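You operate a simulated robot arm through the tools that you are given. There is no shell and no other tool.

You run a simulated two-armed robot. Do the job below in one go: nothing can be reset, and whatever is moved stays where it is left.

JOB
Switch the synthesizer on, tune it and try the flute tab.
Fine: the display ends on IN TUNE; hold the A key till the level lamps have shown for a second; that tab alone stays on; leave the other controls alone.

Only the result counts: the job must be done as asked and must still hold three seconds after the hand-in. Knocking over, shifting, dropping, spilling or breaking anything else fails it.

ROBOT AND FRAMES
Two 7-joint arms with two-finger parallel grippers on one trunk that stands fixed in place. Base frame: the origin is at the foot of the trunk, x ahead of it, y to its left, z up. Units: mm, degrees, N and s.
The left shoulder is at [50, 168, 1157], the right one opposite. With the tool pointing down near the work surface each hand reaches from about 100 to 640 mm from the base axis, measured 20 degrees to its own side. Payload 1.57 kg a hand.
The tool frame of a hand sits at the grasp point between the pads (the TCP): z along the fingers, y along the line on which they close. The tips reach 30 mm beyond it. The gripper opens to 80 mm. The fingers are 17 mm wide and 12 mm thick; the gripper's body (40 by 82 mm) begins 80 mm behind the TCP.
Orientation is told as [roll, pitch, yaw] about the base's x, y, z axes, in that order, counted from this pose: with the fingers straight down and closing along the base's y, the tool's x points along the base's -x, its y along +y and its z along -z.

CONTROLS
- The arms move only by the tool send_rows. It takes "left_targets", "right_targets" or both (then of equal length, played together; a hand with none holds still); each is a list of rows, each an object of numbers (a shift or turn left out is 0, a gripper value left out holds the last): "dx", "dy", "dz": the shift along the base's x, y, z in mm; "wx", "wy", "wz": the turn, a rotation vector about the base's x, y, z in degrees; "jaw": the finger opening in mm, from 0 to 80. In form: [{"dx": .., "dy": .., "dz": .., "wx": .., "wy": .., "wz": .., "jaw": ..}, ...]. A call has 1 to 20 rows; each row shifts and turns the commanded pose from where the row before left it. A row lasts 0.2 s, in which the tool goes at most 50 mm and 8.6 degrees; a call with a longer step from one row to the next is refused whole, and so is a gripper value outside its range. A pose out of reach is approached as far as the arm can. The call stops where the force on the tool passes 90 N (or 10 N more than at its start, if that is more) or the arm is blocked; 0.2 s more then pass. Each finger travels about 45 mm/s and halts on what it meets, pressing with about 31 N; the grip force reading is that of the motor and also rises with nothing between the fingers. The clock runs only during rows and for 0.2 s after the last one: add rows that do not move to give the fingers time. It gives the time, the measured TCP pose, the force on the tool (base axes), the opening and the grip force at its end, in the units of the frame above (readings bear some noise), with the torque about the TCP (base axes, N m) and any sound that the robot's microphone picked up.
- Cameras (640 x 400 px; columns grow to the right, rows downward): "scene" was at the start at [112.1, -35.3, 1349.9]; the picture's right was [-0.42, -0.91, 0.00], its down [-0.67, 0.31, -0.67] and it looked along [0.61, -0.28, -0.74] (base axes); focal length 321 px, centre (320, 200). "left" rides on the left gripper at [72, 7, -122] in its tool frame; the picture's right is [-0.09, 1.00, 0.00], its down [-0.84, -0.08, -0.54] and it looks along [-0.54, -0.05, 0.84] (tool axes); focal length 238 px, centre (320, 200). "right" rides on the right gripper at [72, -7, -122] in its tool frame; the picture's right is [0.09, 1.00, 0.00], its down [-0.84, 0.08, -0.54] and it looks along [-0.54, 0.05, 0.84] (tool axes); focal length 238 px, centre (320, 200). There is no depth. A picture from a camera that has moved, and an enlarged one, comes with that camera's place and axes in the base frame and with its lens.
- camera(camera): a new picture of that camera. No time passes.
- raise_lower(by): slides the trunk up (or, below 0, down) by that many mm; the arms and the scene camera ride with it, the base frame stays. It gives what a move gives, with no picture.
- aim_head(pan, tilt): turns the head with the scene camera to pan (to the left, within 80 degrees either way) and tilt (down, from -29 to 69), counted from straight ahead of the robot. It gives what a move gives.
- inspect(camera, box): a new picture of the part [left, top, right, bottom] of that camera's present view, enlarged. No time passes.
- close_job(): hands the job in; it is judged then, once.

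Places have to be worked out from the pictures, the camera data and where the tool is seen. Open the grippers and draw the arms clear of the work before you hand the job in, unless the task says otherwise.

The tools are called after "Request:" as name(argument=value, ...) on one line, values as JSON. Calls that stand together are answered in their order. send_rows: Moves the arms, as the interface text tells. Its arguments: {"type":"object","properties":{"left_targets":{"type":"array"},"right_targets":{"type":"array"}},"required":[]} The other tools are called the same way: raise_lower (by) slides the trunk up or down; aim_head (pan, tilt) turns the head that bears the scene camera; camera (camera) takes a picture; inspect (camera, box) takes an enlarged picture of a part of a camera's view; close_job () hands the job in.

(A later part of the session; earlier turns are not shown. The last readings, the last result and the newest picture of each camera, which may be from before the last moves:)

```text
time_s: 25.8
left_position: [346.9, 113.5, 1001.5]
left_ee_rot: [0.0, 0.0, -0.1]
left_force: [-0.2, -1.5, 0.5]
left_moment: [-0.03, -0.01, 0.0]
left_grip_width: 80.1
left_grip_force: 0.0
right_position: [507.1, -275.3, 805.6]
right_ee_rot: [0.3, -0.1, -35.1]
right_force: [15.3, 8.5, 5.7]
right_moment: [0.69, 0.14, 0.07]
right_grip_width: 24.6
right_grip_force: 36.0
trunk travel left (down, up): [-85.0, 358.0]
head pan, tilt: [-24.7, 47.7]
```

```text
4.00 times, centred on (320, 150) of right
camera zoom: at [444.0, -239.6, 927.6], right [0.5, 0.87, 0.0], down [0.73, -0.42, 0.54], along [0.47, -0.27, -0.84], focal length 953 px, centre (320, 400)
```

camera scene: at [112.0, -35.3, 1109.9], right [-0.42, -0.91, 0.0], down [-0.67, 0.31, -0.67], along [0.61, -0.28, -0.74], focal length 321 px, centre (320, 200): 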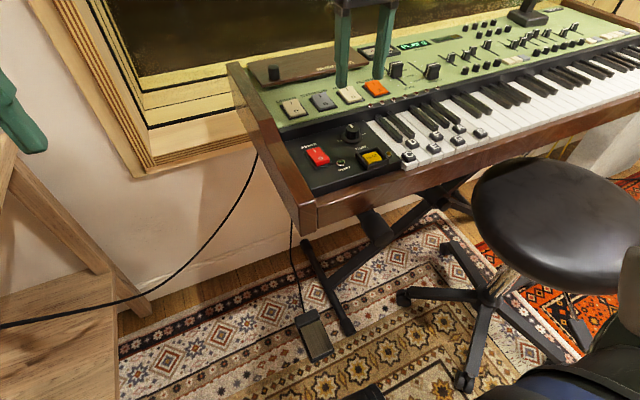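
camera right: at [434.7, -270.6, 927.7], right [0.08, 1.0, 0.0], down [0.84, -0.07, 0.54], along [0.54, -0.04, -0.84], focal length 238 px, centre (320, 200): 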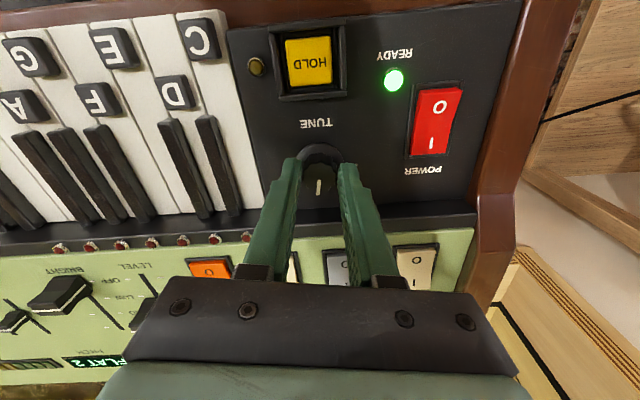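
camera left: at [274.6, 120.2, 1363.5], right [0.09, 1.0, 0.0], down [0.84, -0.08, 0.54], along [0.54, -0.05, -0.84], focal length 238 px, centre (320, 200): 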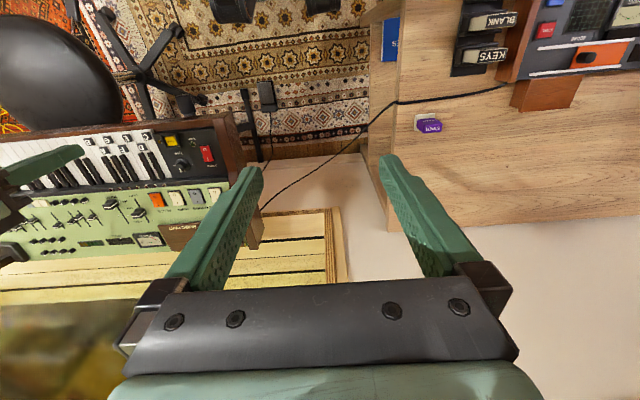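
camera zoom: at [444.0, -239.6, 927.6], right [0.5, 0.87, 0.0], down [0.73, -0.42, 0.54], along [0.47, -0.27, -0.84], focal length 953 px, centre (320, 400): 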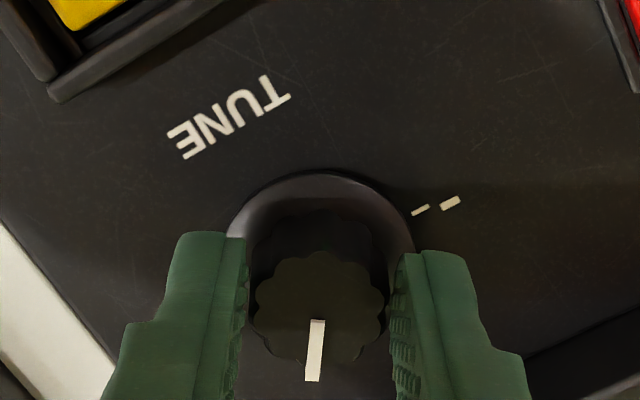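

The display reads IN TUNE. I'll open the jaw, lift straight off, and check the meter needle to see how well centred it is.

Request:
send_rows(right_targets=[{"jaw": 34}, {}, {"dz": 10}, {"dz": 20}, {"dz": 30}, {"dz": 30}, {"dz": 10, "dx": -30}, {"dx": -40}, {}])

Request:
inspect(camera="scene", box=[320, 20, 480, 120])

Request:
camera(camera="right")

Request:
camera(camera="scene")

```text
time_s: 27.8
left_position: [345.5, 112.8, 1001.7]
left_ee_rot: [0.0, 0.0, 0.0]
left_force: [-0.7, -0.5, -0.5]
left_moment: [-0.02, 0.01, -0.02]
left_grip_width: 80.2
left_grip_force: 0.1
right_position: [434.4, -276.2, 907.8]
right_ee_rot: [0.0, 0.0, -34.9]
right_force: [-0.1, 0.9, -0.3]
right_moment: [0.02, 0.0, -0.01]
right_grip_width: 34.1
right_grip_force: 0.1
trunk travel left (down, up): [-85.0, 358.0]
head pan, tilt: [-24.7, 47.7]
```

```text
4.00 times, centred on (400, 70) of scene
camera zoom: at [111.8, -35.4, 1109.9], right [-0.42, -0.91, 0.0], down [-0.67, 0.31, -0.67], along [0.61, -0.28, -0.74], focal length 1283 px, centre (0, 720)
```

zoom: 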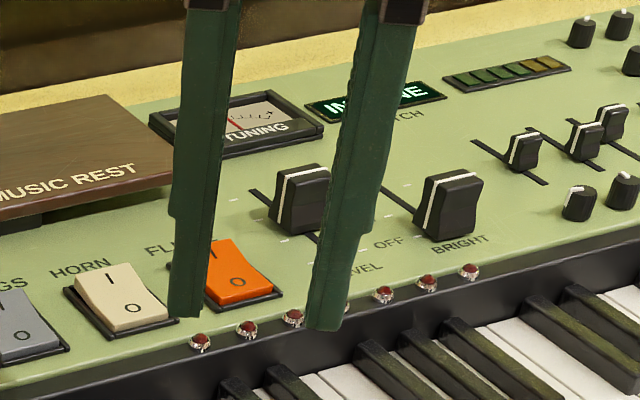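

```text
taken
camera right: at [372.5, -239.3, 1029.3], right [0.5, 0.87, 0.0], down [0.73, -0.42, 0.54], along [0.47, -0.27, -0.84], focal length 238 px, centre (320, 200)
```

right: 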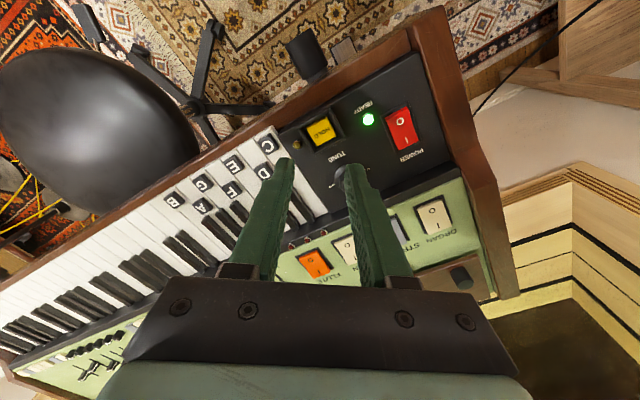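

```text
taken
camera scene: at [111.8, -35.4, 1109.9], right [-0.42, -0.91, 0.0], down [-0.67, 0.31, -0.67], along [0.61, -0.28, -0.74], focal length 321 px, centre (320, 200)
```

scene: 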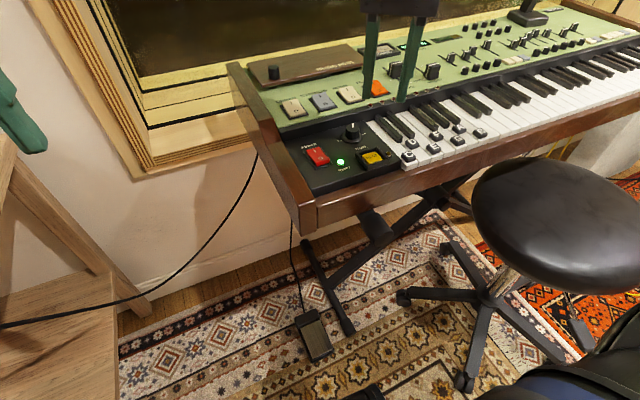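

Display still reads IN TUNE. I'll unwind the wrist, close the jaw and shift toward the flute tab, then view the meter without the hand in the way.

Request:
send_rows(right_targets=[{"wz": 7, "dy": -20, "jaw": 0}, {"wz": 7, "dy": -20}, {"wz": 7, "dy": -20}, {"wz": 7, "dy": -20}, {"wz": 7, "dy": -24}, {}])

Request:
inspect(camera="scene", box=[320, 20, 480, 120])

Request:
camera(camera="right")

```text
time_s: 29.2
left_position: [344.4, 114.1, 1001.4]
left_ee_rot: [0.0, 0.0, -0.1]
left_force: [-0.3, 0.9, 0.8]
left_moment: [-0.03, -0.02, 0.01]
left_grip_width: 80.1
left_grip_force: 0.3
right_position: [434.2, -380.4, 906.0]
right_ee_rot: [0.0, 0.0, 0.1]
right_force: [-0.3, -0.3, 0.3]
right_moment: [0.0, 0.01, 0.02]
right_grip_width: 0.1
right_grip_force: 21.3
trunk travel left (down, up): [-85.0, 358.0]
head pan, tilt: [-24.7, 47.7]
```

```text
4.00 times, centred on (400, 70) of scene
camera zoom: at [112.0, -35.4, 1109.9], right [-0.42, -0.91, 0.0], down [-0.67, 0.31, -0.67], along [0.61, -0.28, -0.74], focal length 1283 px, centre (0, 720)
```

zoom: 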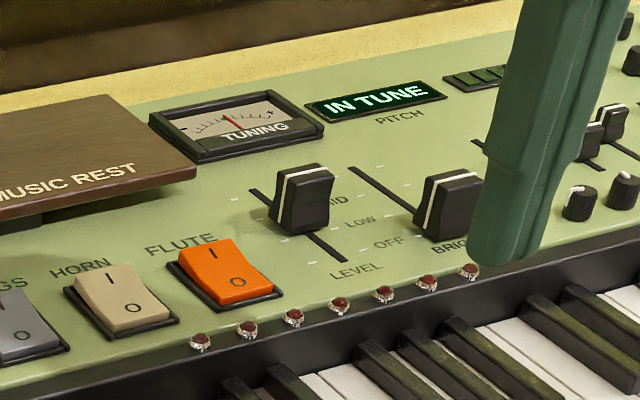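

```text
taken
camera right: at [363.4, -386.9, 1027.6], right [-0.09, 1.0, 0.0], down [0.84, 0.08, 0.54], along [0.54, 0.05, -0.84], focal length 238 px, centre (320, 200)
```

right: 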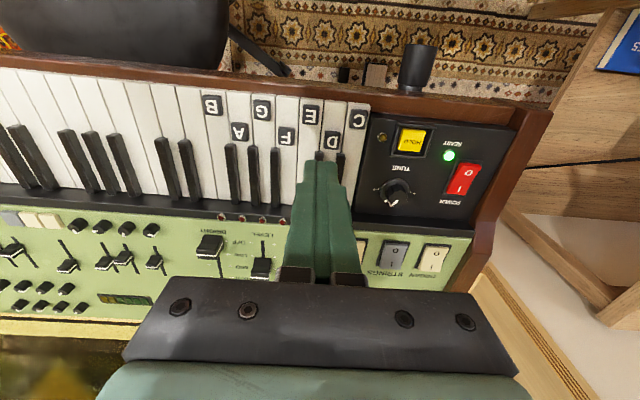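

The needle is upright at centre, so the tuning is good. Next I'll bring the closed fingers over the flute tab's I end, near (608,-379).

Request:
send_rows(right_targets=[{"dx": 35, "dz": -5}, {"dx": 35, "dz": -8}, {"dx": 35, "dz": -10}, {"dx": 35, "dz": -12}, {"dx": 33, "dy": 1, "dz": -15}, {}, {}])

Request:
camera(camera="right")

Request:
inspect(camera="scene", box=[320, 20, 480, 120])

```text
time_s: 30.8
left_position: [345.7, 113.3, 1001.2]
left_ee_rot: [0.0, 0.0, -0.1]
left_force: [0.9, 0.2, -0.5]
left_moment: [0.0, -0.06, 0.02]
left_grip_width: 80.1
left_grip_force: 0.1
right_position: [569.2, -362.0, 850.4]
right_ee_rot: [-0.1, -0.1, -0.2]
right_force: [-1.0, 0.3, 0.3]
right_moment: [0.03, 0.01, -0.03]
right_grip_width: 0.0
right_grip_force: 21.0
right hand out of reach, approached as far as the arm can: row 4, 5
trunk travel left (down, up): [-85.0, 358.0]
head pan, tilt: [-24.7, 47.7]
```

```text
taken
camera right: at [497.5, -366.8, 971.5], right [-0.09, 1.0, 0.0], down [0.84, 0.08, 0.54], along [0.54, 0.05, -0.84], focal length 238 px, centre (320, 200)
```

right: 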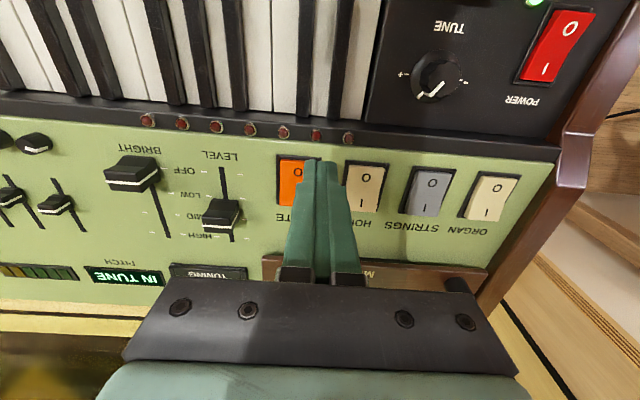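

```text
4.00 times, centred on (400, 70) of scene
camera zoom: at [112.0, -35.3, 1109.9], right [-0.42, -0.91, 0.0], down [-0.67, 0.31, -0.67], along [0.61, -0.28, -0.74], focal length 1283 px, centre (0, 720)
```

zoom: 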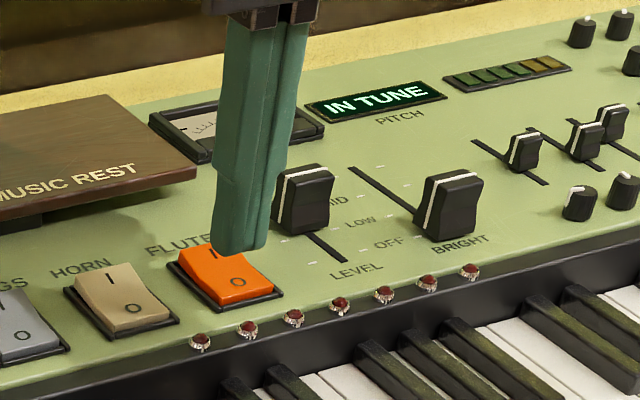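

The arm's straight-down reach stops at about 554 mm from the shoulder, and the tab's I end needs about 43 mm more. I'll lift a little, tilt the hand so the fingers point forward, and first check where the elbow is.

Request:
send_rows(right_targets=[{"dz": 20, "dx": -10}, {"dz": 10}, {}])

Request:
aim_head(pan=-60, tilt=25)

Request:
camera(camera="scene")

```text
time_s: 31.6
left_position: [345.7, 113.4, 1002.5]
left_ee_rot: [-0.1, -0.1, 0.0]
left_force: [0.4, 0.7, -0.5]
left_moment: [-0.01, -0.02, 0.02]
left_grip_width: 80.0
left_grip_force: 0.1
right_position: [558.1, -358.9, 881.5]
right_ee_rot: [0.1, 0.0, 0.0]
right_force: [-1.4, -0.5, 0.7]
right_moment: [0.0, 0.0, -0.02]
right_grip_width: 0.0
right_grip_force: 21.5
trunk travel left (down, up): [-85.0, 358.0]
head pan, tilt: [-24.7, 47.7]
```

```text
time_s: 32.6
left_position: [345.9, 113.4, 1002.0]
left_ee_rot: [0.0, 0.0, 0.1]
left_force: [0.7, -0.2, 0.6]
left_moment: [-0.01, 0.0, 0.01]
left_grip_width: 80.0
left_grip_force: 0.1
right_position: [559.4, -361.0, 883.3]
right_ee_rot: [0.0, 0.0, 0.0]
right_force: [0.5, -0.1, -0.2]
right_moment: [0.01, -0.04, 0.02]
right_grip_width: 0.0
right_grip_force: 21.0
trunk travel left (down, up): [-85.0, 358.0]
head pan, tilt: [-60.0, 25.0]
```

```text
taken
camera scene: at [86.3, -82.0, 1144.2], right [-0.87, -0.5, 0.0], down [-0.21, 0.37, -0.91], along [0.45, -0.78, -0.42], focal length 321 px, centre (320, 200)
```

scene: 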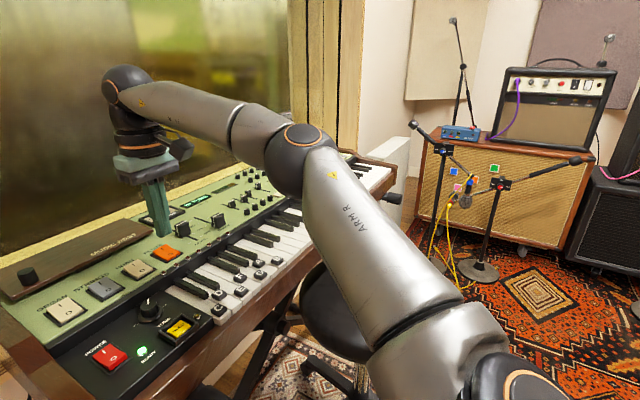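

The elbow is bent and well above the keys, so the limit is wrist flexion, and tilting the fingers forward should relieve it. I'll tilt by 20° and move so the tip is just above the flute I end.

Request:
send_rows(right_targets=[{"wy": -7}, {"wy": -7}, {"wy": -6}, {"dx": 13, "dy": -6, "dz": -8}, {"dx": 13, "dy": -6, "dz": -10}, {"dx": 12, "dy": -6, "dz": -12}, {}, {}])

Request:
aim_head(pan=-30, tilt=35)

Request:
camera(camera="scene")

Request:
camera(camera="right")

```text
time_s: 34.4
left_position: [346.6, 115.2, 1000.6]
left_ee_rot: [0.0, -0.1, 0.0]
left_force: [-0.6, 0.8, 0.0]
left_moment: [-0.03, 0.02, 0.0]
left_grip_width: 80.2
left_grip_force: 0.1
right_position: [598.8, -377.7, 853.7]
right_ee_rot: [-0.1, -19.9, 0.0]
right_force: [0.7, 0.7, 0.5]
right_moment: [0.0, -0.01, 0.01]
right_grip_width: 0.1
right_grip_force: 21.3
trunk travel left (down, up): [-85.0, 358.0]
head pan, tilt: [-60.0, 25.0]
```

```text
time_s: 35.4
left_position: [346.5, 112.8, 1001.1]
left_ee_rot: [0.0, 0.0, -0.1]
left_force: [-0.6, -0.1, -0.9]
left_moment: [-0.01, 0.03, 0.0]
left_grip_width: 80.2
left_grip_force: 0.1
right_position: [600.4, -376.9, 854.8]
right_ee_rot: [0.0, -19.9, -0.1]
right_force: [0.1, 0.0, 0.4]
right_moment: [0.0, 0.02, 0.01]
right_grip_width: 0.5
right_grip_force: 21.6
trunk travel left (down, up): [-85.0, 358.0]
head pan, tilt: [-30.0, 35.0]
```

```text
taken
camera scene: at [116.4, -46.4, 1128.5], right [-0.5, -0.87, 0.0], down [-0.5, 0.29, -0.82], along [0.71, -0.41, -0.57], focal length 321 px, centre (320, 200)
```

scene: 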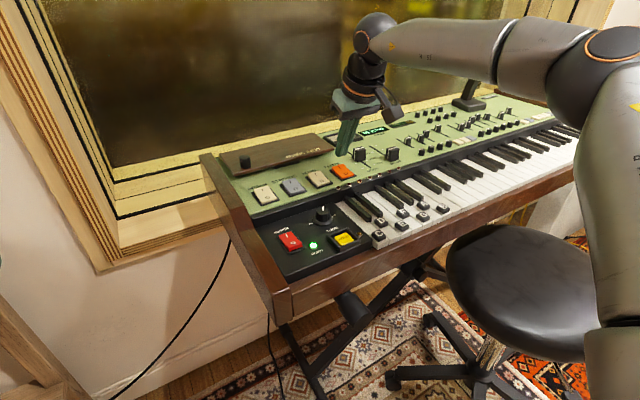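

```text
taken
camera right: at [489.9, -382.6, 943.4], right [-0.09, 1.0, -0.03], down [0.6, 0.08, 0.8], along [0.79, 0.05, -0.6], focal length 238 px, centre (320, 200)
```

right: 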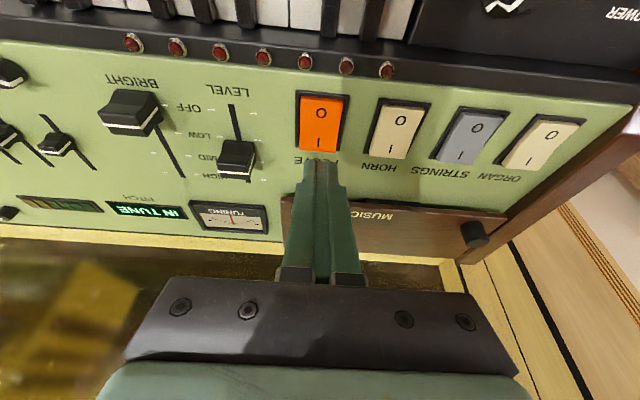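

The tip is at about (609.5,-377.5,826), right over the I mark. I'll descend toward it.

Request:
send_rows(right_targets=[{"dz": -10, "dx": -1}, {"dz": -8}, {"dz": -3}, {"dz": -2}, {}])

Request:
inspect(camera="scene", box=[270, 120, 430, 220])

```text
time_s: 36.6
left_position: [345.5, 112.6, 1002.1]
left_ee_rot: [0.1, -0.1, 0.0]
left_force: [0.5, 0.9, 0.2]
left_moment: [-0.02, 0.02, 0.01]
left_grip_width: 79.9
left_grip_force: 0.0
right_position: [596.5, -377.7, 831.2]
right_ee_rot: [0.0, -20.0, 0.0]
right_force: [-0.6, -0.5, 0.6]
right_moment: [-0.01, -0.01, 0.05]
right_grip_width: 0.3
right_grip_force: 21.4
trunk travel left (down, up): [-85.0, 358.0]
head pan, tilt: [-30.0, 35.0]
```

```text
4.00 times, centred on (350, 170) of scene
camera zoom: at [116.5, -46.3, 1128.5], right [-0.5, -0.87, 0.0], down [-0.5, 0.29, -0.82], along [0.71, -0.41, -0.57], focal length 1283 px, centre (200, 320)
```

zoom: 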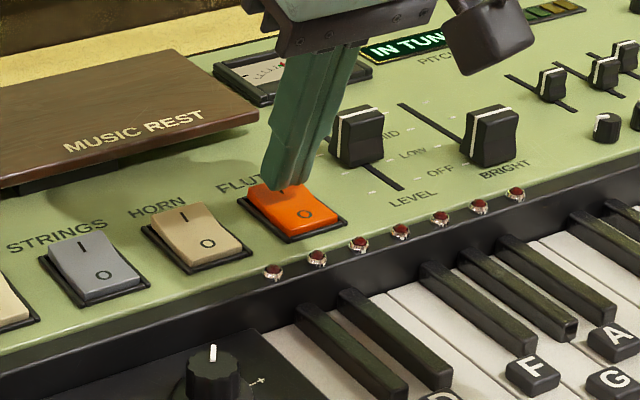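

The tip is just above the I end and clear of the LEVEL slider. I'll press in small steps.

Request:
send_rows(right_targets=[{"dz": -2}, {"dz": -2}, {"dz": -2}, {"dz": -2}])

Request:
inspect(camera="scene", box=[270, 120, 430, 220])

```text
time_s: 37.6
left_position: [345.9, 114.4, 1002.7]
left_ee_rot: [0.0, -0.1, 0.1]
left_force: [0.4, -0.1, 0.2]
left_moment: [0.01, 0.01, 0.04]
left_grip_width: 79.8
left_grip_force: 0.0
right_position: [596.8, -376.9, 825.0]
right_ee_rot: [0.0, -20.2, 0.1]
right_force: [-3.4, 0.9, 6.9]
right_moment: [0.03, 0.07, 0.0]
right_grip_width: 0.0
right_grip_force: 20.8
trunk travel left (down, up): [-85.0, 358.0]
head pan, tilt: [-30.0, 35.0]
```

```text
4.00 times, centred on (350, 170) of scene
camera zoom: at [115.7, -45.9, 1128.7], right [-0.5, -0.87, 0.0], down [-0.5, 0.29, -0.82], along [0.71, -0.41, -0.57], focal length 1283 px, centre (200, 320)
```

zoom: 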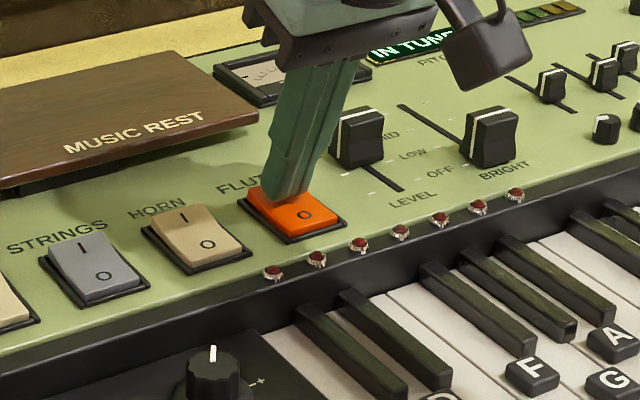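

Contact at 7 N. I'll keep pressing.

Request:
send_rows(right_targets=[{"dz": -2}, {"dz": -2}])

Request:
inspect(camera="scene", box=[270, 120, 430, 220])

```text
time_s: 38.2
left_position: [343.6, 115.4, 1001.9]
left_ee_rot: [-0.1, -0.1, 0.0]
left_force: [-0.5, 0.6, -0.6]
left_moment: [-0.01, -0.01, 0.03]
left_grip_width: 80.3
left_grip_force: 0.0
right_position: [598.1, -376.9, 825.1]
right_ee_rot: [0.0, -20.7, 0.1]
right_force: [-2.7, -1.7, 23.3]
right_moment: [-0.02, -0.01, 0.22]
right_grip_width: 0.0
right_grip_force: 21.1
trunk travel left (down, up): [-85.0, 358.0]
head pan, tilt: [-30.0, 35.0]
```

```text
4.00 times, centred on (350, 170) of scene
camera zoom: at [114.4, -45.2, 1129.1], right [-0.5, -0.87, 0.0], down [-0.49, 0.29, -0.82], along [0.71, -0.41, -0.57], focal length 1283 px, centre (200, 320)
```

zoom: 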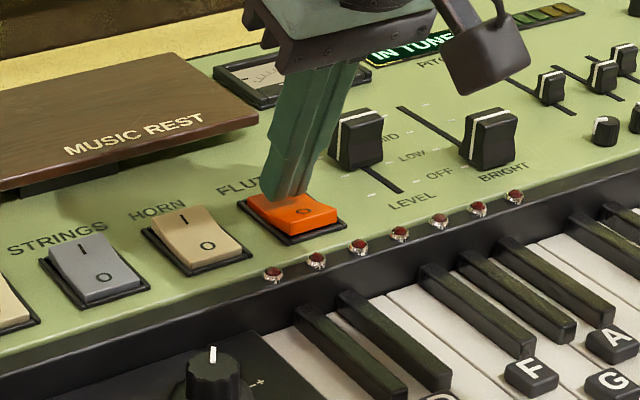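

The O end has risen, so the rocker has gone over. I'll give a final small press and lift straight off.

Request:
send_rows(right_targets=[{"dz": -2}, {}, {"dz": 15}, {"dz": 20}, {"dz": 20}, {}])

Request:
inspect(camera="scene", box=[270, 120, 430, 220])

Request:
camera(camera="right")

```text
time_s: 39.6
left_position: [346.0, 114.1, 1001.7]
left_ee_rot: [0.1, 0.0, 0.0]
left_force: [-1.1, -0.1, 0.6]
left_moment: [0.04, -0.01, -0.04]
left_grip_width: 79.9
left_grip_force: 0.1
right_position: [596.3, -378.1, 870.2]
right_ee_rot: [0.0, -19.9, 0.0]
right_force: [-0.4, -1.0, -0.9]
right_moment: [0.0, 0.0, 0.0]
right_grip_width: 0.0
right_grip_force: 21.1
trunk travel left (down, up): [-85.0, 358.0]
head pan, tilt: [-30.0, 35.0]
```

```text
4.00 times, centred on (350, 170) of scene
camera zoom: at [116.4, -46.3, 1128.4], right [-0.5, -0.87, 0.0], down [-0.5, 0.29, -0.82], along [0.71, -0.41, -0.57], focal length 1283 px, centre (200, 320)
```

zoom: 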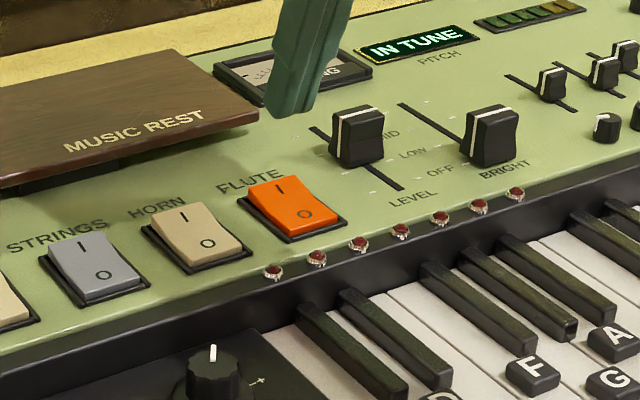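

```text
taken
camera right: at [488.1, -383.3, 960.8], right [-0.09, 1.0, -0.03], down [0.6, 0.08, 0.79], along [0.79, 0.05, -0.61], focal length 238 px, centre (320, 200)
```

right: 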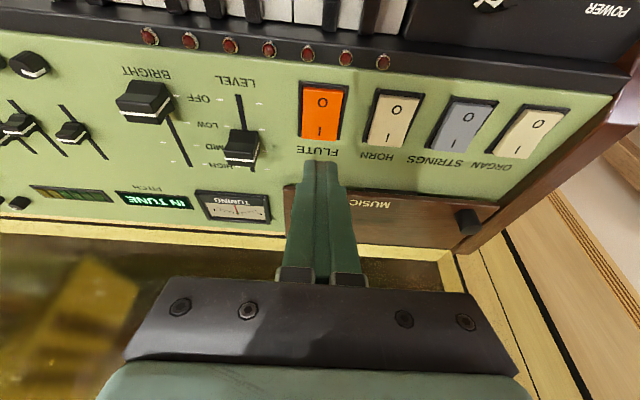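

It's not clear that the tab stayed over, so I'll zoom in on flute and horn to compare.

Request:
inspect(camera="scene", box=[300, 155, 364, 195])

Request:
inspect(camera="right", box=[280, 70, 440, 170])

Request:
inspect(camera="scene", box=[260, 210, 340, 260])

```text
10.00 times, centred on (332, 175) of scene
camera zoom: at [116.4, -46.3, 1128.4], right [-0.5, -0.87, 0.0], down [-0.5, 0.29, -0.82], along [0.71, -0.41, -0.57], focal length 3207 px, centre (200, 450)
```

zoom: 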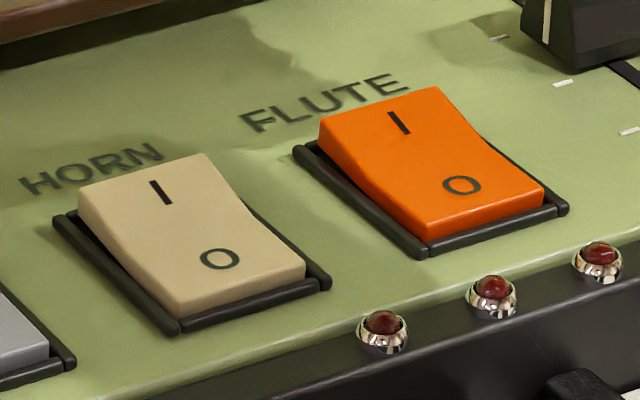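

```text
4.00 times, centred on (360, 120) of right
camera zoom: at [488.1, -383.3, 960.8], right [-0.09, 1.0, -0.03], down [0.6, 0.08, 0.79], along [0.79, 0.05, -0.61], focal length 953 px, centre (160, 520)
```

zoom: 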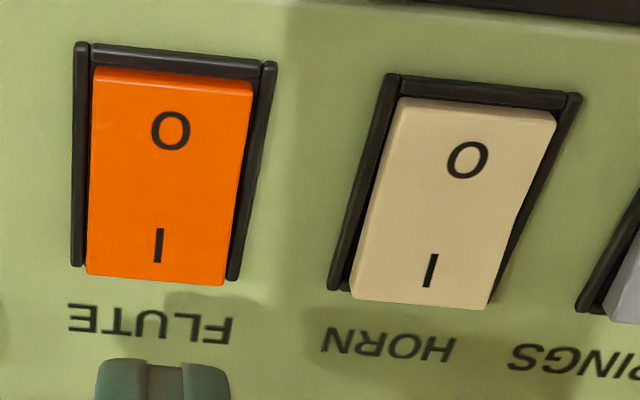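

```text
8.00 times, centred on (300, 235) of scene
camera zoom: at [116.4, -46.3, 1128.4], right [-0.5, -0.87, 0.0], down [-0.5, 0.29, -0.82], along [0.71, -0.41, -0.57], focal length 2566 px, centre (480, -80)
```

zoom: 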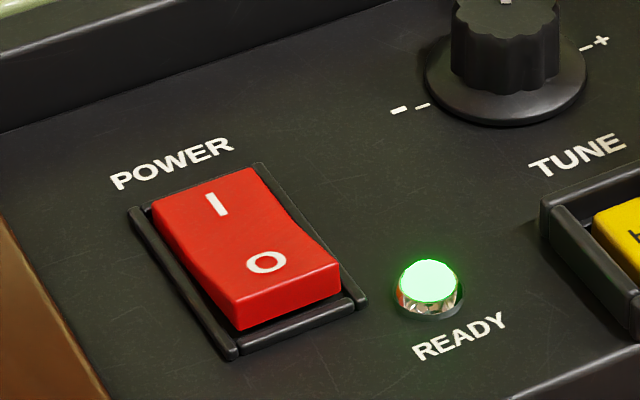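

The flute tab sprang back: its I end is still raised like Horn's, unlike the power switch. With the tilted hand the leading corner pressed only about 6 mm past the pivot, so I'll move 13 mm farther out and press again.

Request:
send_rows(right_targets=[{"dx": 13}, {"dz": -15}, {"dz": -12}, {"dz": -8}, {}])

Request:
inspect(camera="scene", box=[300, 140, 380, 190])

```text
time_s: 40.8
left_position: [345.6, 114.0, 1002.0]
left_ee_rot: [0.0, 0.1, 0.0]
left_force: [-0.2, -0.1, -0.5]
left_moment: [-0.02, -0.03, 0.02]
left_grip_width: 80.0
left_grip_force: 0.1
right_position: [610.3, -378.0, 836.8]
right_ee_rot: [0.0, -20.0, 0.1]
right_force: [-0.1, -0.6, 0.6]
right_moment: [-0.01, 0.0, 0.01]
right_grip_width: 0.0
right_grip_force: 21.3
trunk travel left (down, up): [-85.0, 358.0]
head pan, tilt: [-30.0, 35.0]
```

```text
8.00 times, centred on (340, 165) of scene
camera zoom: at [116.5, -46.3, 1128.5], right [-0.5, -0.87, 0.0], down [-0.5, 0.29, -0.82], along [0.71, -0.41, -0.57], focal length 2566 px, centre (160, 480)
```

zoom: 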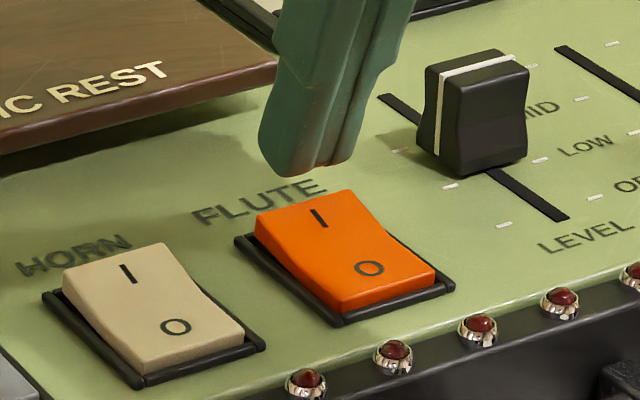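

The tip's leading corner will land between the I mark and the far edge. I'll press down in small steps.

Request:
send_rows(right_targets=[{"dz": -3, "dx": -1.5}, {"dz": -2}, {"dz": -2}, {"dz": -2}, {"dz": -2}])

Request:
inspect(camera="scene", box=[300, 140, 380, 190])

```text
time_s: 42.0
left_position: [345.7, 113.8, 1003.0]
left_ee_rot: [0.0, 0.0, 0.1]
left_force: [-0.3, -0.1, -0.4]
left_moment: [-0.07, -0.02, -0.01]
left_grip_width: 79.7
left_grip_force: 0.1
right_position: [607.9, -377.6, 826.2]
right_ee_rot: [0.0, -20.1, -0.1]
right_force: [0.5, -2.3, 2.8]
right_moment: [-0.01, 0.01, 0.01]
right_grip_width: 0.1
right_grip_force: 21.5
trunk travel left (down, up): [-85.0, 358.0]
head pan, tilt: [-30.0, 35.0]
```

```text
8.00 times, centred on (340, 165) of scene
camera zoom: at [116.3, -46.3, 1128.6], right [-0.5, -0.87, 0.0], down [-0.5, 0.29, -0.82], along [0.71, -0.41, -0.57], focal length 2566 px, centre (160, 480)
```

zoom: 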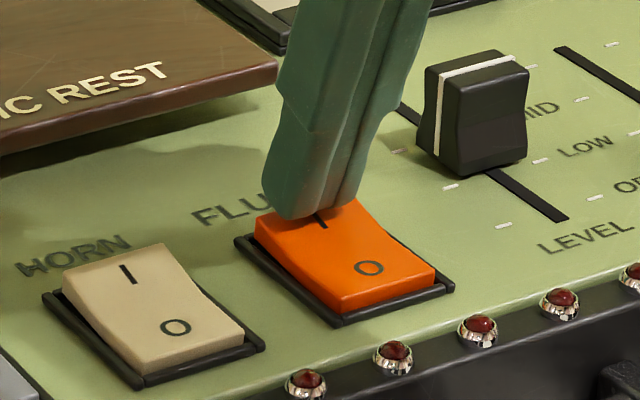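

The tip is touching right over the I mark. I'll press farther.

Request:
send_rows(right_targets=[{"dz": -2}, {"dz": -2}, {"dz": -1}])

Request:
inspect(camera="scene", box=[300, 140, 380, 190])

```text
time_s: 42.8
left_position: [344.7, 113.6, 1002.0]
left_ee_rot: [0.0, -0.2, 0.0]
left_force: [-0.3, -0.2, -0.9]
left_moment: [-0.01, 0.0, 0.01]
left_grip_width: 80.0
left_grip_force: 0.0
right_position: [608.3, -378.6, 823.9]
right_ee_rot: [0.0, -20.3, 0.1]
right_force: [-3.5, 0.5, 12.6]
right_moment: [-0.04, 0.05, 0.01]
right_grip_width: 0.2
right_grip_force: 21.1
trunk travel left (down, up): [-85.0, 358.0]
head pan, tilt: [-30.0, 35.0]
```

```text
8.00 times, centred on (340, 165) of scene
camera zoom: at [115.3, -45.8, 1128.8], right [-0.5, -0.87, 0.0], down [-0.5, 0.29, -0.82], along [0.71, -0.41, -0.57], focal length 2566 px, centre (160, 480)
```

zoom: 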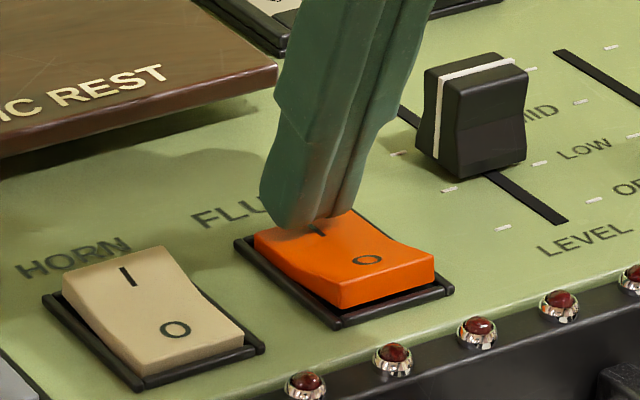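

The rocker is turning over, with its O end lifting. I'll press on to the end stop.

Request:
send_rows(right_targets=[{"dz": -2}, {"dz": -2}, {"dz": -1}, {}])

Request:
inspect(camera="scene", box=[300, 140, 380, 190])

```text
time_s: 43.8
left_position: [342.4, 114.2, 1004.2]
left_ee_rot: [-0.1, -0.2, 0.0]
left_force: [0.1, 0.3, 0.1]
left_moment: [0.01, 0.01, -0.02]
left_grip_width: 80.1
left_grip_force: 0.0
right_position: [608.1, -377.3, 822.7]
right_ee_rot: [-0.1, -20.8, -0.1]
right_force: [-7.3, -7.3, 33.0]
right_moment: [-0.24, 0.12, -0.02]
right_grip_width: 0.2
right_grip_force: 21.8
trunk travel left (down, up): [-85.0, 358.0]
head pan, tilt: [-30.0, 35.0]
```

```text
8.00 times, centred on (340, 165) of scene
camera zoom: at [113.2, -45.1, 1129.2], right [-0.5, -0.87, 0.0], down [-0.49, 0.29, -0.82], along [0.71, -0.41, -0.57], focal length 2566 px, centre (160, 480)
```

zoom: 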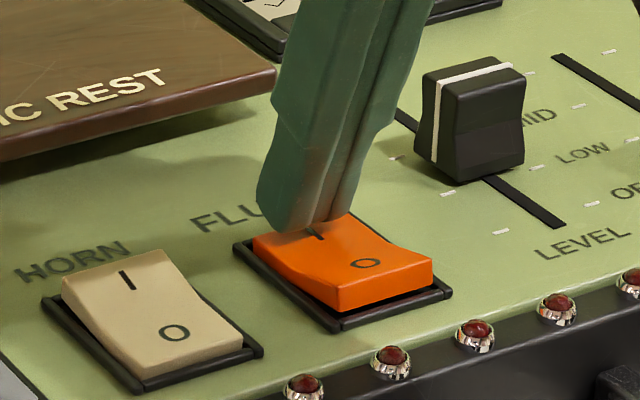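

At 33 N it's on its stop. I'll lift straight up and check that it stays.

Request:
send_rows(right_targets=[{"dz": 20}, {"dz": 20}, {"dz": 15}, {}])

Request:
inspect(camera="scene", box=[300, 140, 380, 190])

Request:
inspect(camera="right", box=[280, 70, 440, 170])

Request:
camera(camera="scene")

```text
time_s: 44.8
left_position: [345.1, 113.6, 1001.7]
left_ee_rot: [0.1, -0.1, -0.1]
left_force: [-0.3, 0.3, 0.6]
left_moment: [0.02, 0.03, 0.0]
left_grip_width: 79.9
left_grip_force: 0.1
right_position: [610.0, -374.2, 869.1]
right_ee_rot: [0.0, -20.0, -0.1]
right_force: [-0.4, 0.7, 0.5]
right_moment: [-0.02, 0.01, 0.01]
right_grip_width: 0.0
right_grip_force: 20.9
trunk travel left (down, up): [-85.0, 358.0]
head pan, tilt: [-30.0, 35.0]
```

```text
8.00 times, centred on (340, 165) of scene
camera zoom: at [116.4, -46.3, 1128.5], right [-0.5, -0.87, 0.0], down [-0.5, 0.29, -0.82], along [0.71, -0.41, -0.57], focal length 2566 px, centre (160, 480)
```

zoom: 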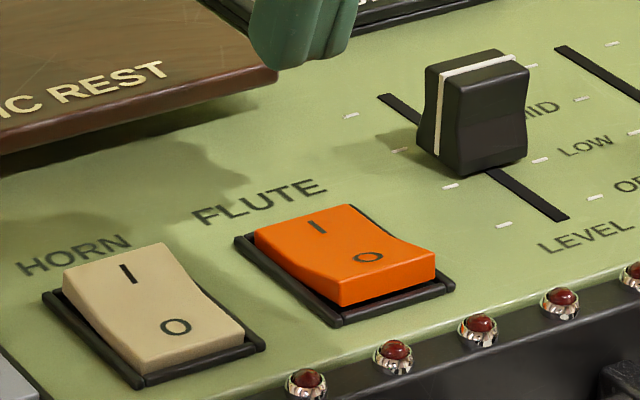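

```text
4.00 times, centred on (360, 120) of right
camera zoom: at [500.4, -379.7, 958.5], right [-0.09, 1.0, -0.03], down [0.6, 0.08, 0.8], along [0.79, 0.05, -0.61], focal length 953 px, centre (160, 520)
```

zoom: 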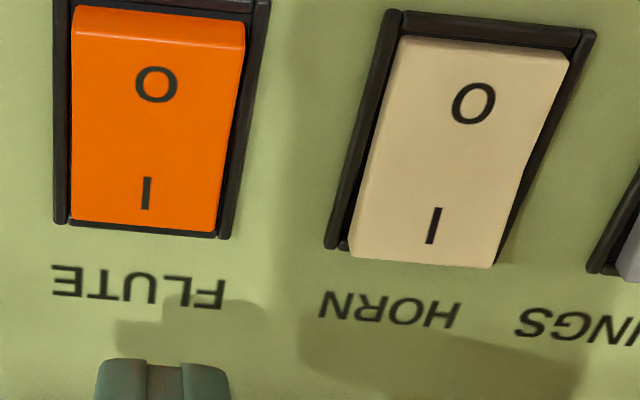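

```text
taken
camera scene: at [116.4, -46.3, 1128.5], right [-0.5, -0.87, 0.0], down [-0.5, 0.29, -0.82], along [0.71, -0.41, -0.57], focal length 321 px, centre (320, 200)
```

scene: 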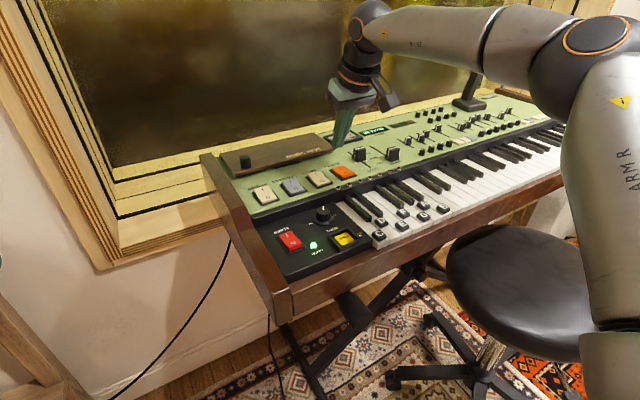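

The flute tab is now latched on and the others are off. Next is the A key: I'll level the hand, bring it back over the keys, and turn it about -90° so only the 17 mm finger width lies across the key.

Request:
send_rows(right_targets=[{"dz": 15, "dx": -20}, {"dx": -30, "dz": 10, "wy": 7}, {"dx": -35, "wy": 7}, {"dx": -35, "wy": 6}, {"dx": -30, "dy": -15}, {"dx": -15, "dy": -25}, {"dy": -25, "dz": 5}, {"dy": -17}, {}])

Request:
camera(camera="right")

Request:
camera(camera="scene")

```text
time_s: 46.8
left_position: [345.3, 113.6, 1001.2]
left_ee_rot: [0.0, 0.0, 0.0]
left_force: [-0.2, 1.0, 0.0]
left_moment: [0.01, 0.02, 0.02]
left_grip_width: 80.0
left_grip_force: 0.0
right_position: [445.9, -459.6, 901.6]
right_ee_rot: [-0.1, 0.1, 0.0]
right_force: [0.0, -0.2, 0.1]
right_moment: [-0.01, -0.02, -0.02]
right_grip_width: 0.0
right_grip_force: 22.1
trunk travel left (down, up): [-85.0, 358.0]
head pan, tilt: [-30.0, 35.0]
```

```text
taken
camera right: at [374.3, -464.7, 1022.3], right [-0.09, 1.0, 0.0], down [0.84, 0.08, 0.54], along [0.54, 0.05, -0.84], focal length 238 px, centre (320, 200)
```

right: 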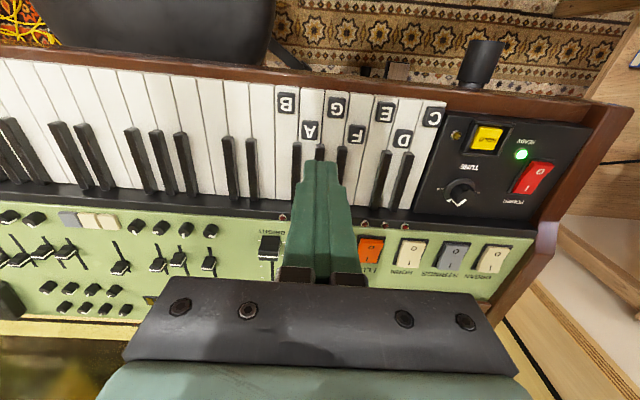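

```text
taken
camera scene: at [116.5, -46.4, 1128.5], right [-0.5, -0.87, 0.0], down [-0.5, 0.29, -0.82], along [0.71, -0.41, -0.57], focal length 321 px, centre (320, 200)
```

scene: 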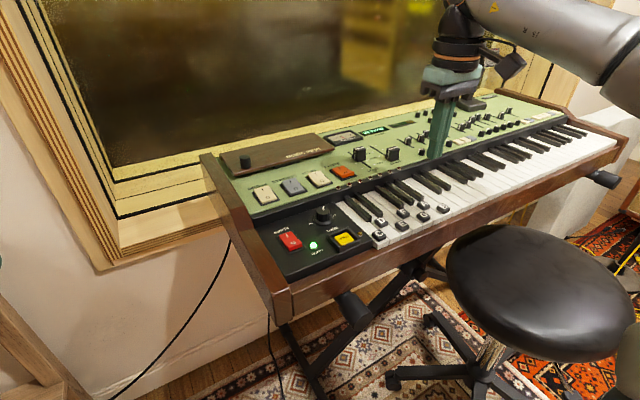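

Request:
inspect(camera="right", box=[250, 70, 410, 170])

Request:
inspect(camera="scene", box=[370, 165, 466, 225])

```text
4.00 times, centred on (330, 120) of right
camera zoom: at [374.3, -464.7, 1022.3], right [-0.09, 1.0, 0.0], down [0.84, 0.08, 0.54], along [0.54, 0.05, -0.84], focal length 953 px, centre (280, 520)
```

zoom: 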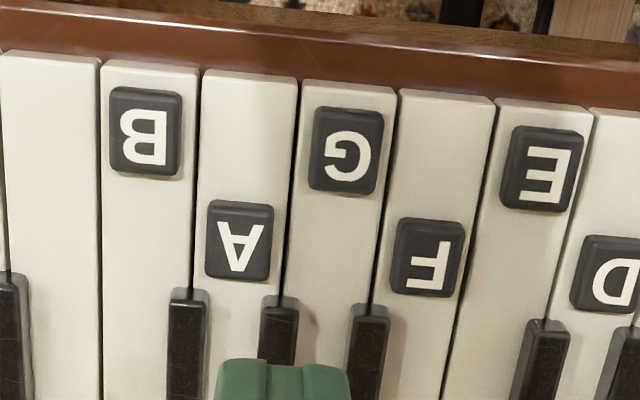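

```text
6.67 times, centred on (418, 195) of scene
camera zoom: at [116.5, -46.4, 1128.5], right [-0.5, -0.87, 0.0], down [-0.5, 0.29, -0.82], along [0.71, -0.41, -0.57], focal length 2138 px, centre (-333, 233)
```

zoom: 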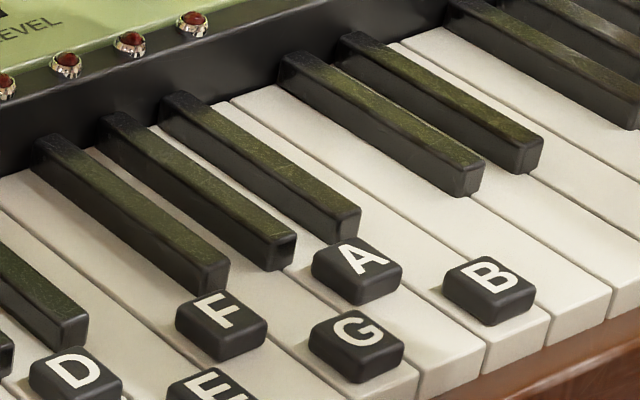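

The A cap is a raised block with its top at about (450,-469,770). The keys are about 26 mm wide and the black-key fronts start at x≈462. I'll turn the hand -90° so it's 17 mm across the key, and centre it at (446,-469).

Request:
send_rows(right_targets=[{"wz": -7.5, "dy": -3}, {"wz": -7.5, "dy": -3}, {"wz": -7.5, "dy": -3}, {"wz": -7.5}, {"wz": -7.5}, {"wz": -7.5}, {"wz": -7.5}, {"wz": -7.5}, {"wz": -7.5}, {"wz": -7.5}, {"wz": -7.5}, {"wz": -7.5}, {}, {}])

Request:
camera(camera="right")

Request:
camera(camera="scene")

```text
time_s: 49.8
left_position: [344.8, 113.9, 1001.1]
left_ee_rot: [0.0, 0.0, 0.0]
left_force: [-1.1, 0.5, -0.3]
left_moment: [0.0, 0.0, -0.01]
left_grip_width: 79.7
left_grip_force: 0.1
right_position: [443.8, -466.9, 900.9]
right_ee_rot: [0.1, -0.1, -90.2]
right_force: [-0.7, -0.2, -0.3]
right_moment: [-0.01, 0.02, -0.01]
right_grip_width: 0.0
right_grip_force: 21.3
trunk travel left (down, up): [-85.0, 358.0]
head pan, tilt: [-30.0, 35.0]
```

```text
taken
camera right: at [437.5, -395.3, 1022.5], right [1.0, 0.09, 0.0], down [0.08, -0.84, 0.54], along [0.05, -0.54, -0.84], focal length 238 px, centre (320, 200)
```

right: 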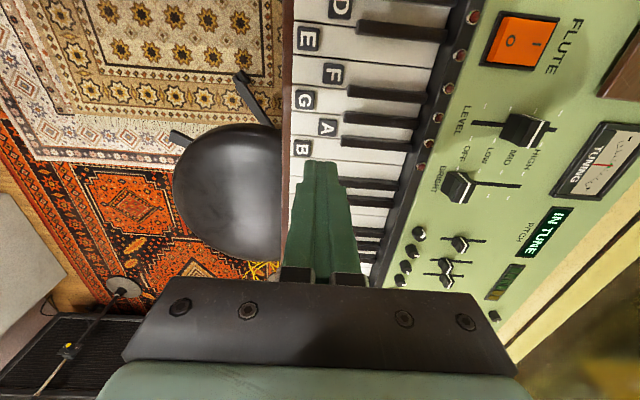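

```text
taken
camera scene: at [116.5, -46.3, 1128.5], right [-0.5, -0.87, 0.0], down [-0.5, 0.29, -0.82], along [0.71, -0.41, -0.57], focal length 321 px, centre (320, 200)
```

scene: 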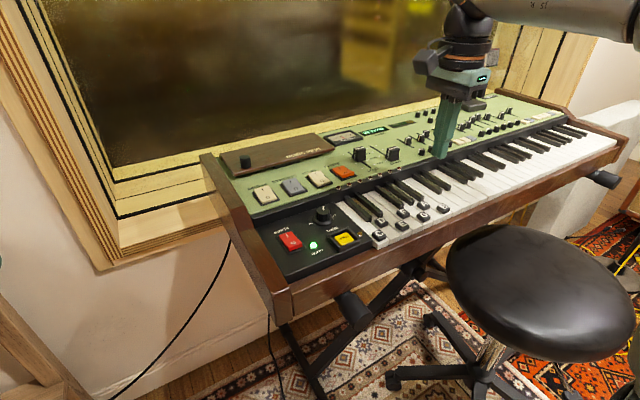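

Let me refine the A cap position from this new viewpoint.

Request:
inspect(camera="right", box=[270, 70, 430, 170])

```text
4.00 times, centred on (350, 120) of right
camera zoom: at [437.5, -395.3, 1022.5], right [1.0, 0.09, 0.0], down [0.08, -0.84, 0.54], along [0.05, -0.54, -0.84], focal length 953 px, centre (200, 520)
```

zoom: 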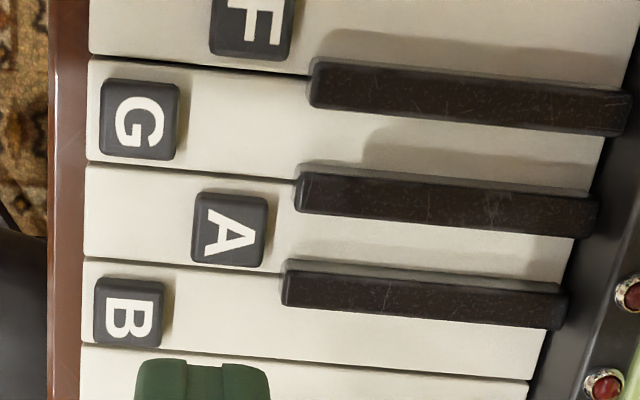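

The cap centre averages out at (451,-467), so the present y of about -467 is right. I'll descend to just above it.

Request:
send_rows(right_targets=[{"dz": -25, "dx": 2}, {"dz": -25}, {"dz": -25}, {"dz": -13}, {}])

Request:
inspect(camera="scene", box=[340, 140, 500, 240])

Request:
inspect(camera="right", box=[240, 100, 400, 200])

```text
time_s: 51.0
left_position: [346.5, 114.6, 1002.2]
left_ee_rot: [0.0, 0.0, 0.0]
left_force: [-0.9, 0.1, -0.4]
left_moment: [-0.01, 0.02, 0.03]
left_grip_width: 79.9
left_grip_force: 0.1
right_position: [445.2, -468.0, 812.2]
right_ee_rot: [0.2, 0.0, -90.1]
right_force: [-0.2, 0.1, 0.1]
right_moment: [0.04, 0.03, -0.02]
right_grip_width: 0.0
right_grip_force: 21.7
trunk travel left (down, up): [-85.0, 358.0]
head pan, tilt: [-30.0, 35.0]
```

```text
4.00 times, centred on (420, 190) of scene
camera zoom: at [116.5, -46.4, 1128.5], right [-0.5, -0.87, 0.0], down [-0.5, 0.29, -0.82], along [0.71, -0.41, -0.57], focal length 1283 px, centre (-80, 240)
```

zoom: 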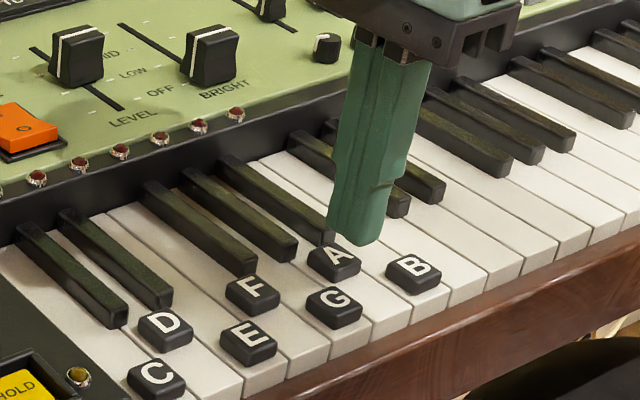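

```text
4.00 times, centred on (320, 150) of right
camera zoom: at [438.8, -395.9, 933.4], right [1.0, 0.09, 0.0], down [0.08, -0.84, 0.54], along [0.05, -0.54, -0.84], focal length 953 px, centre (320, 400)
```

zoom: 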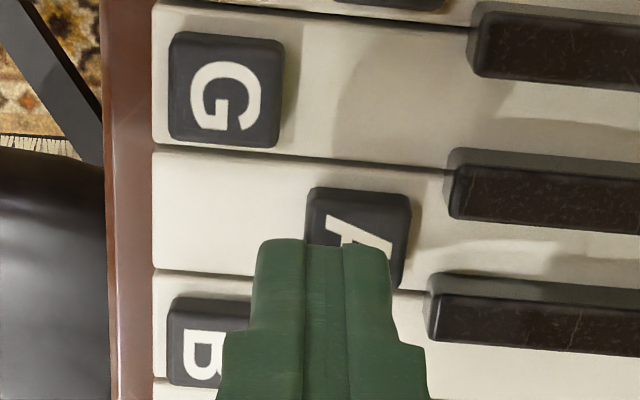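

The two views disagree a little on the sideways offset, so I'll zoom in closer before pressing.

Request:
inspect(camera="scene", box=[396, 180, 460, 220])

Request:
inspect(camera="right", box=[270, 130, 366, 190])

```text
10.00 times, centred on (428, 200) of scene
camera zoom: at [116.5, -46.4, 1128.5], right [-0.5, -0.87, 0.0], down [-0.5, 0.29, -0.82], along [0.71, -0.41, -0.57], focal length 3207 px, centre (-760, 200)
```

zoom: 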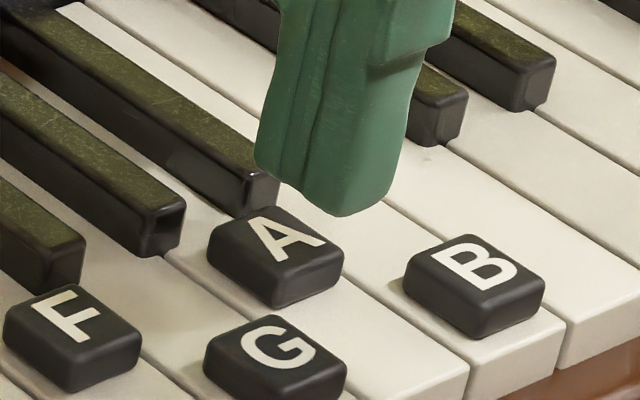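

```text
6.67 times, centred on (318, 160) of right
camera zoom: at [438.8, -395.9, 933.4], right [1.0, 0.09, 0.0], down [0.08, -0.84, 0.54], along [0.05, -0.54, -0.84], focal length 1589 px, centre (333, 467)
```

zoom: 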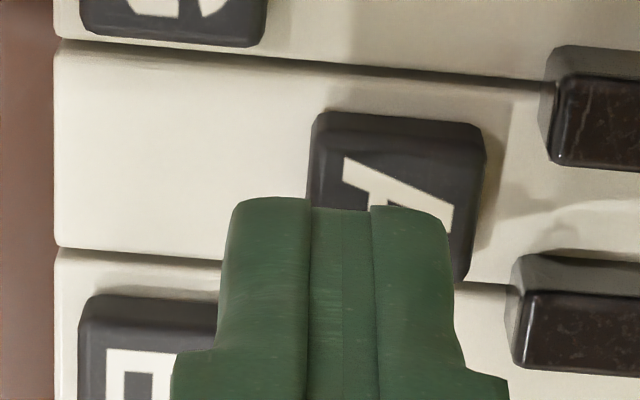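

From the hand camera the cap centre is about 3.5 mm toward +y from the tip. I'll correct by that, go a bit lower where parallax is smaller, and recheck.

Request:
send_rows(right_targets=[{"dy": 3.5}, {"dz": -4}, {"dz": -3}, {}])

Request:
inspect(camera="scene", box=[396, 180, 460, 220])

Request:
inspect(camera="right", box=[270, 130, 366, 190])

```text
time_s: 52.0
left_position: [344.7, 114.8, 1001.9]
left_ee_rot: [-0.1, 0.0, 0.0]
left_force: [-0.3, 0.2, 0.7]
left_moment: [0.01, 0.03, 0.01]
left_grip_width: 80.0
left_grip_force: 0.0
right_position: [445.0, -464.9, 806.1]
right_ee_rot: [0.0, 0.0, -89.9]
right_force: [0.8, 1.3, 0.2]
right_moment: [0.0, -0.03, -0.02]
right_grip_width: 0.3
right_grip_force: 21.7
trunk travel left (down, up): [-85.0, 358.0]
head pan, tilt: [-30.0, 35.0]
```

```text
10.00 times, centred on (428, 200) of scene
camera zoom: at [116.5, -46.3, 1128.5], right [-0.5, -0.87, 0.0], down [-0.5, 0.29, -0.82], along [0.71, -0.41, -0.57], focal length 3207 px, centre (-760, 200)
```

zoom: 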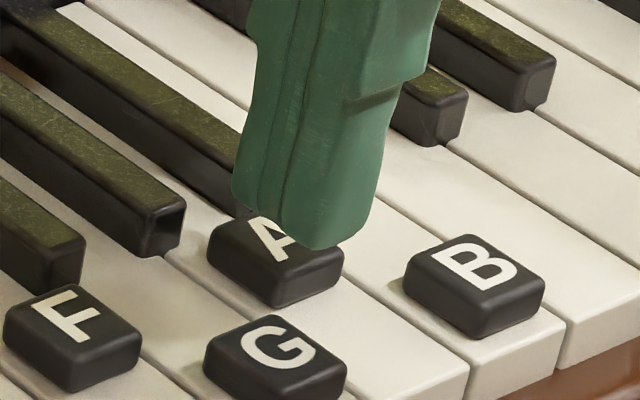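

```text
6.67 times, centred on (318, 160) of right
camera zoom: at [438.9, -391.7, 927.3], right [1.0, 0.09, 0.0], down [0.08, -0.84, 0.54], along [0.05, -0.54, -0.84], focal length 1589 px, centre (333, 467)
```

zoom: 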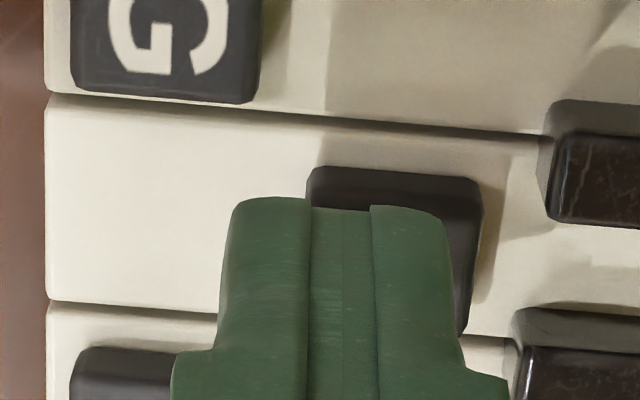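

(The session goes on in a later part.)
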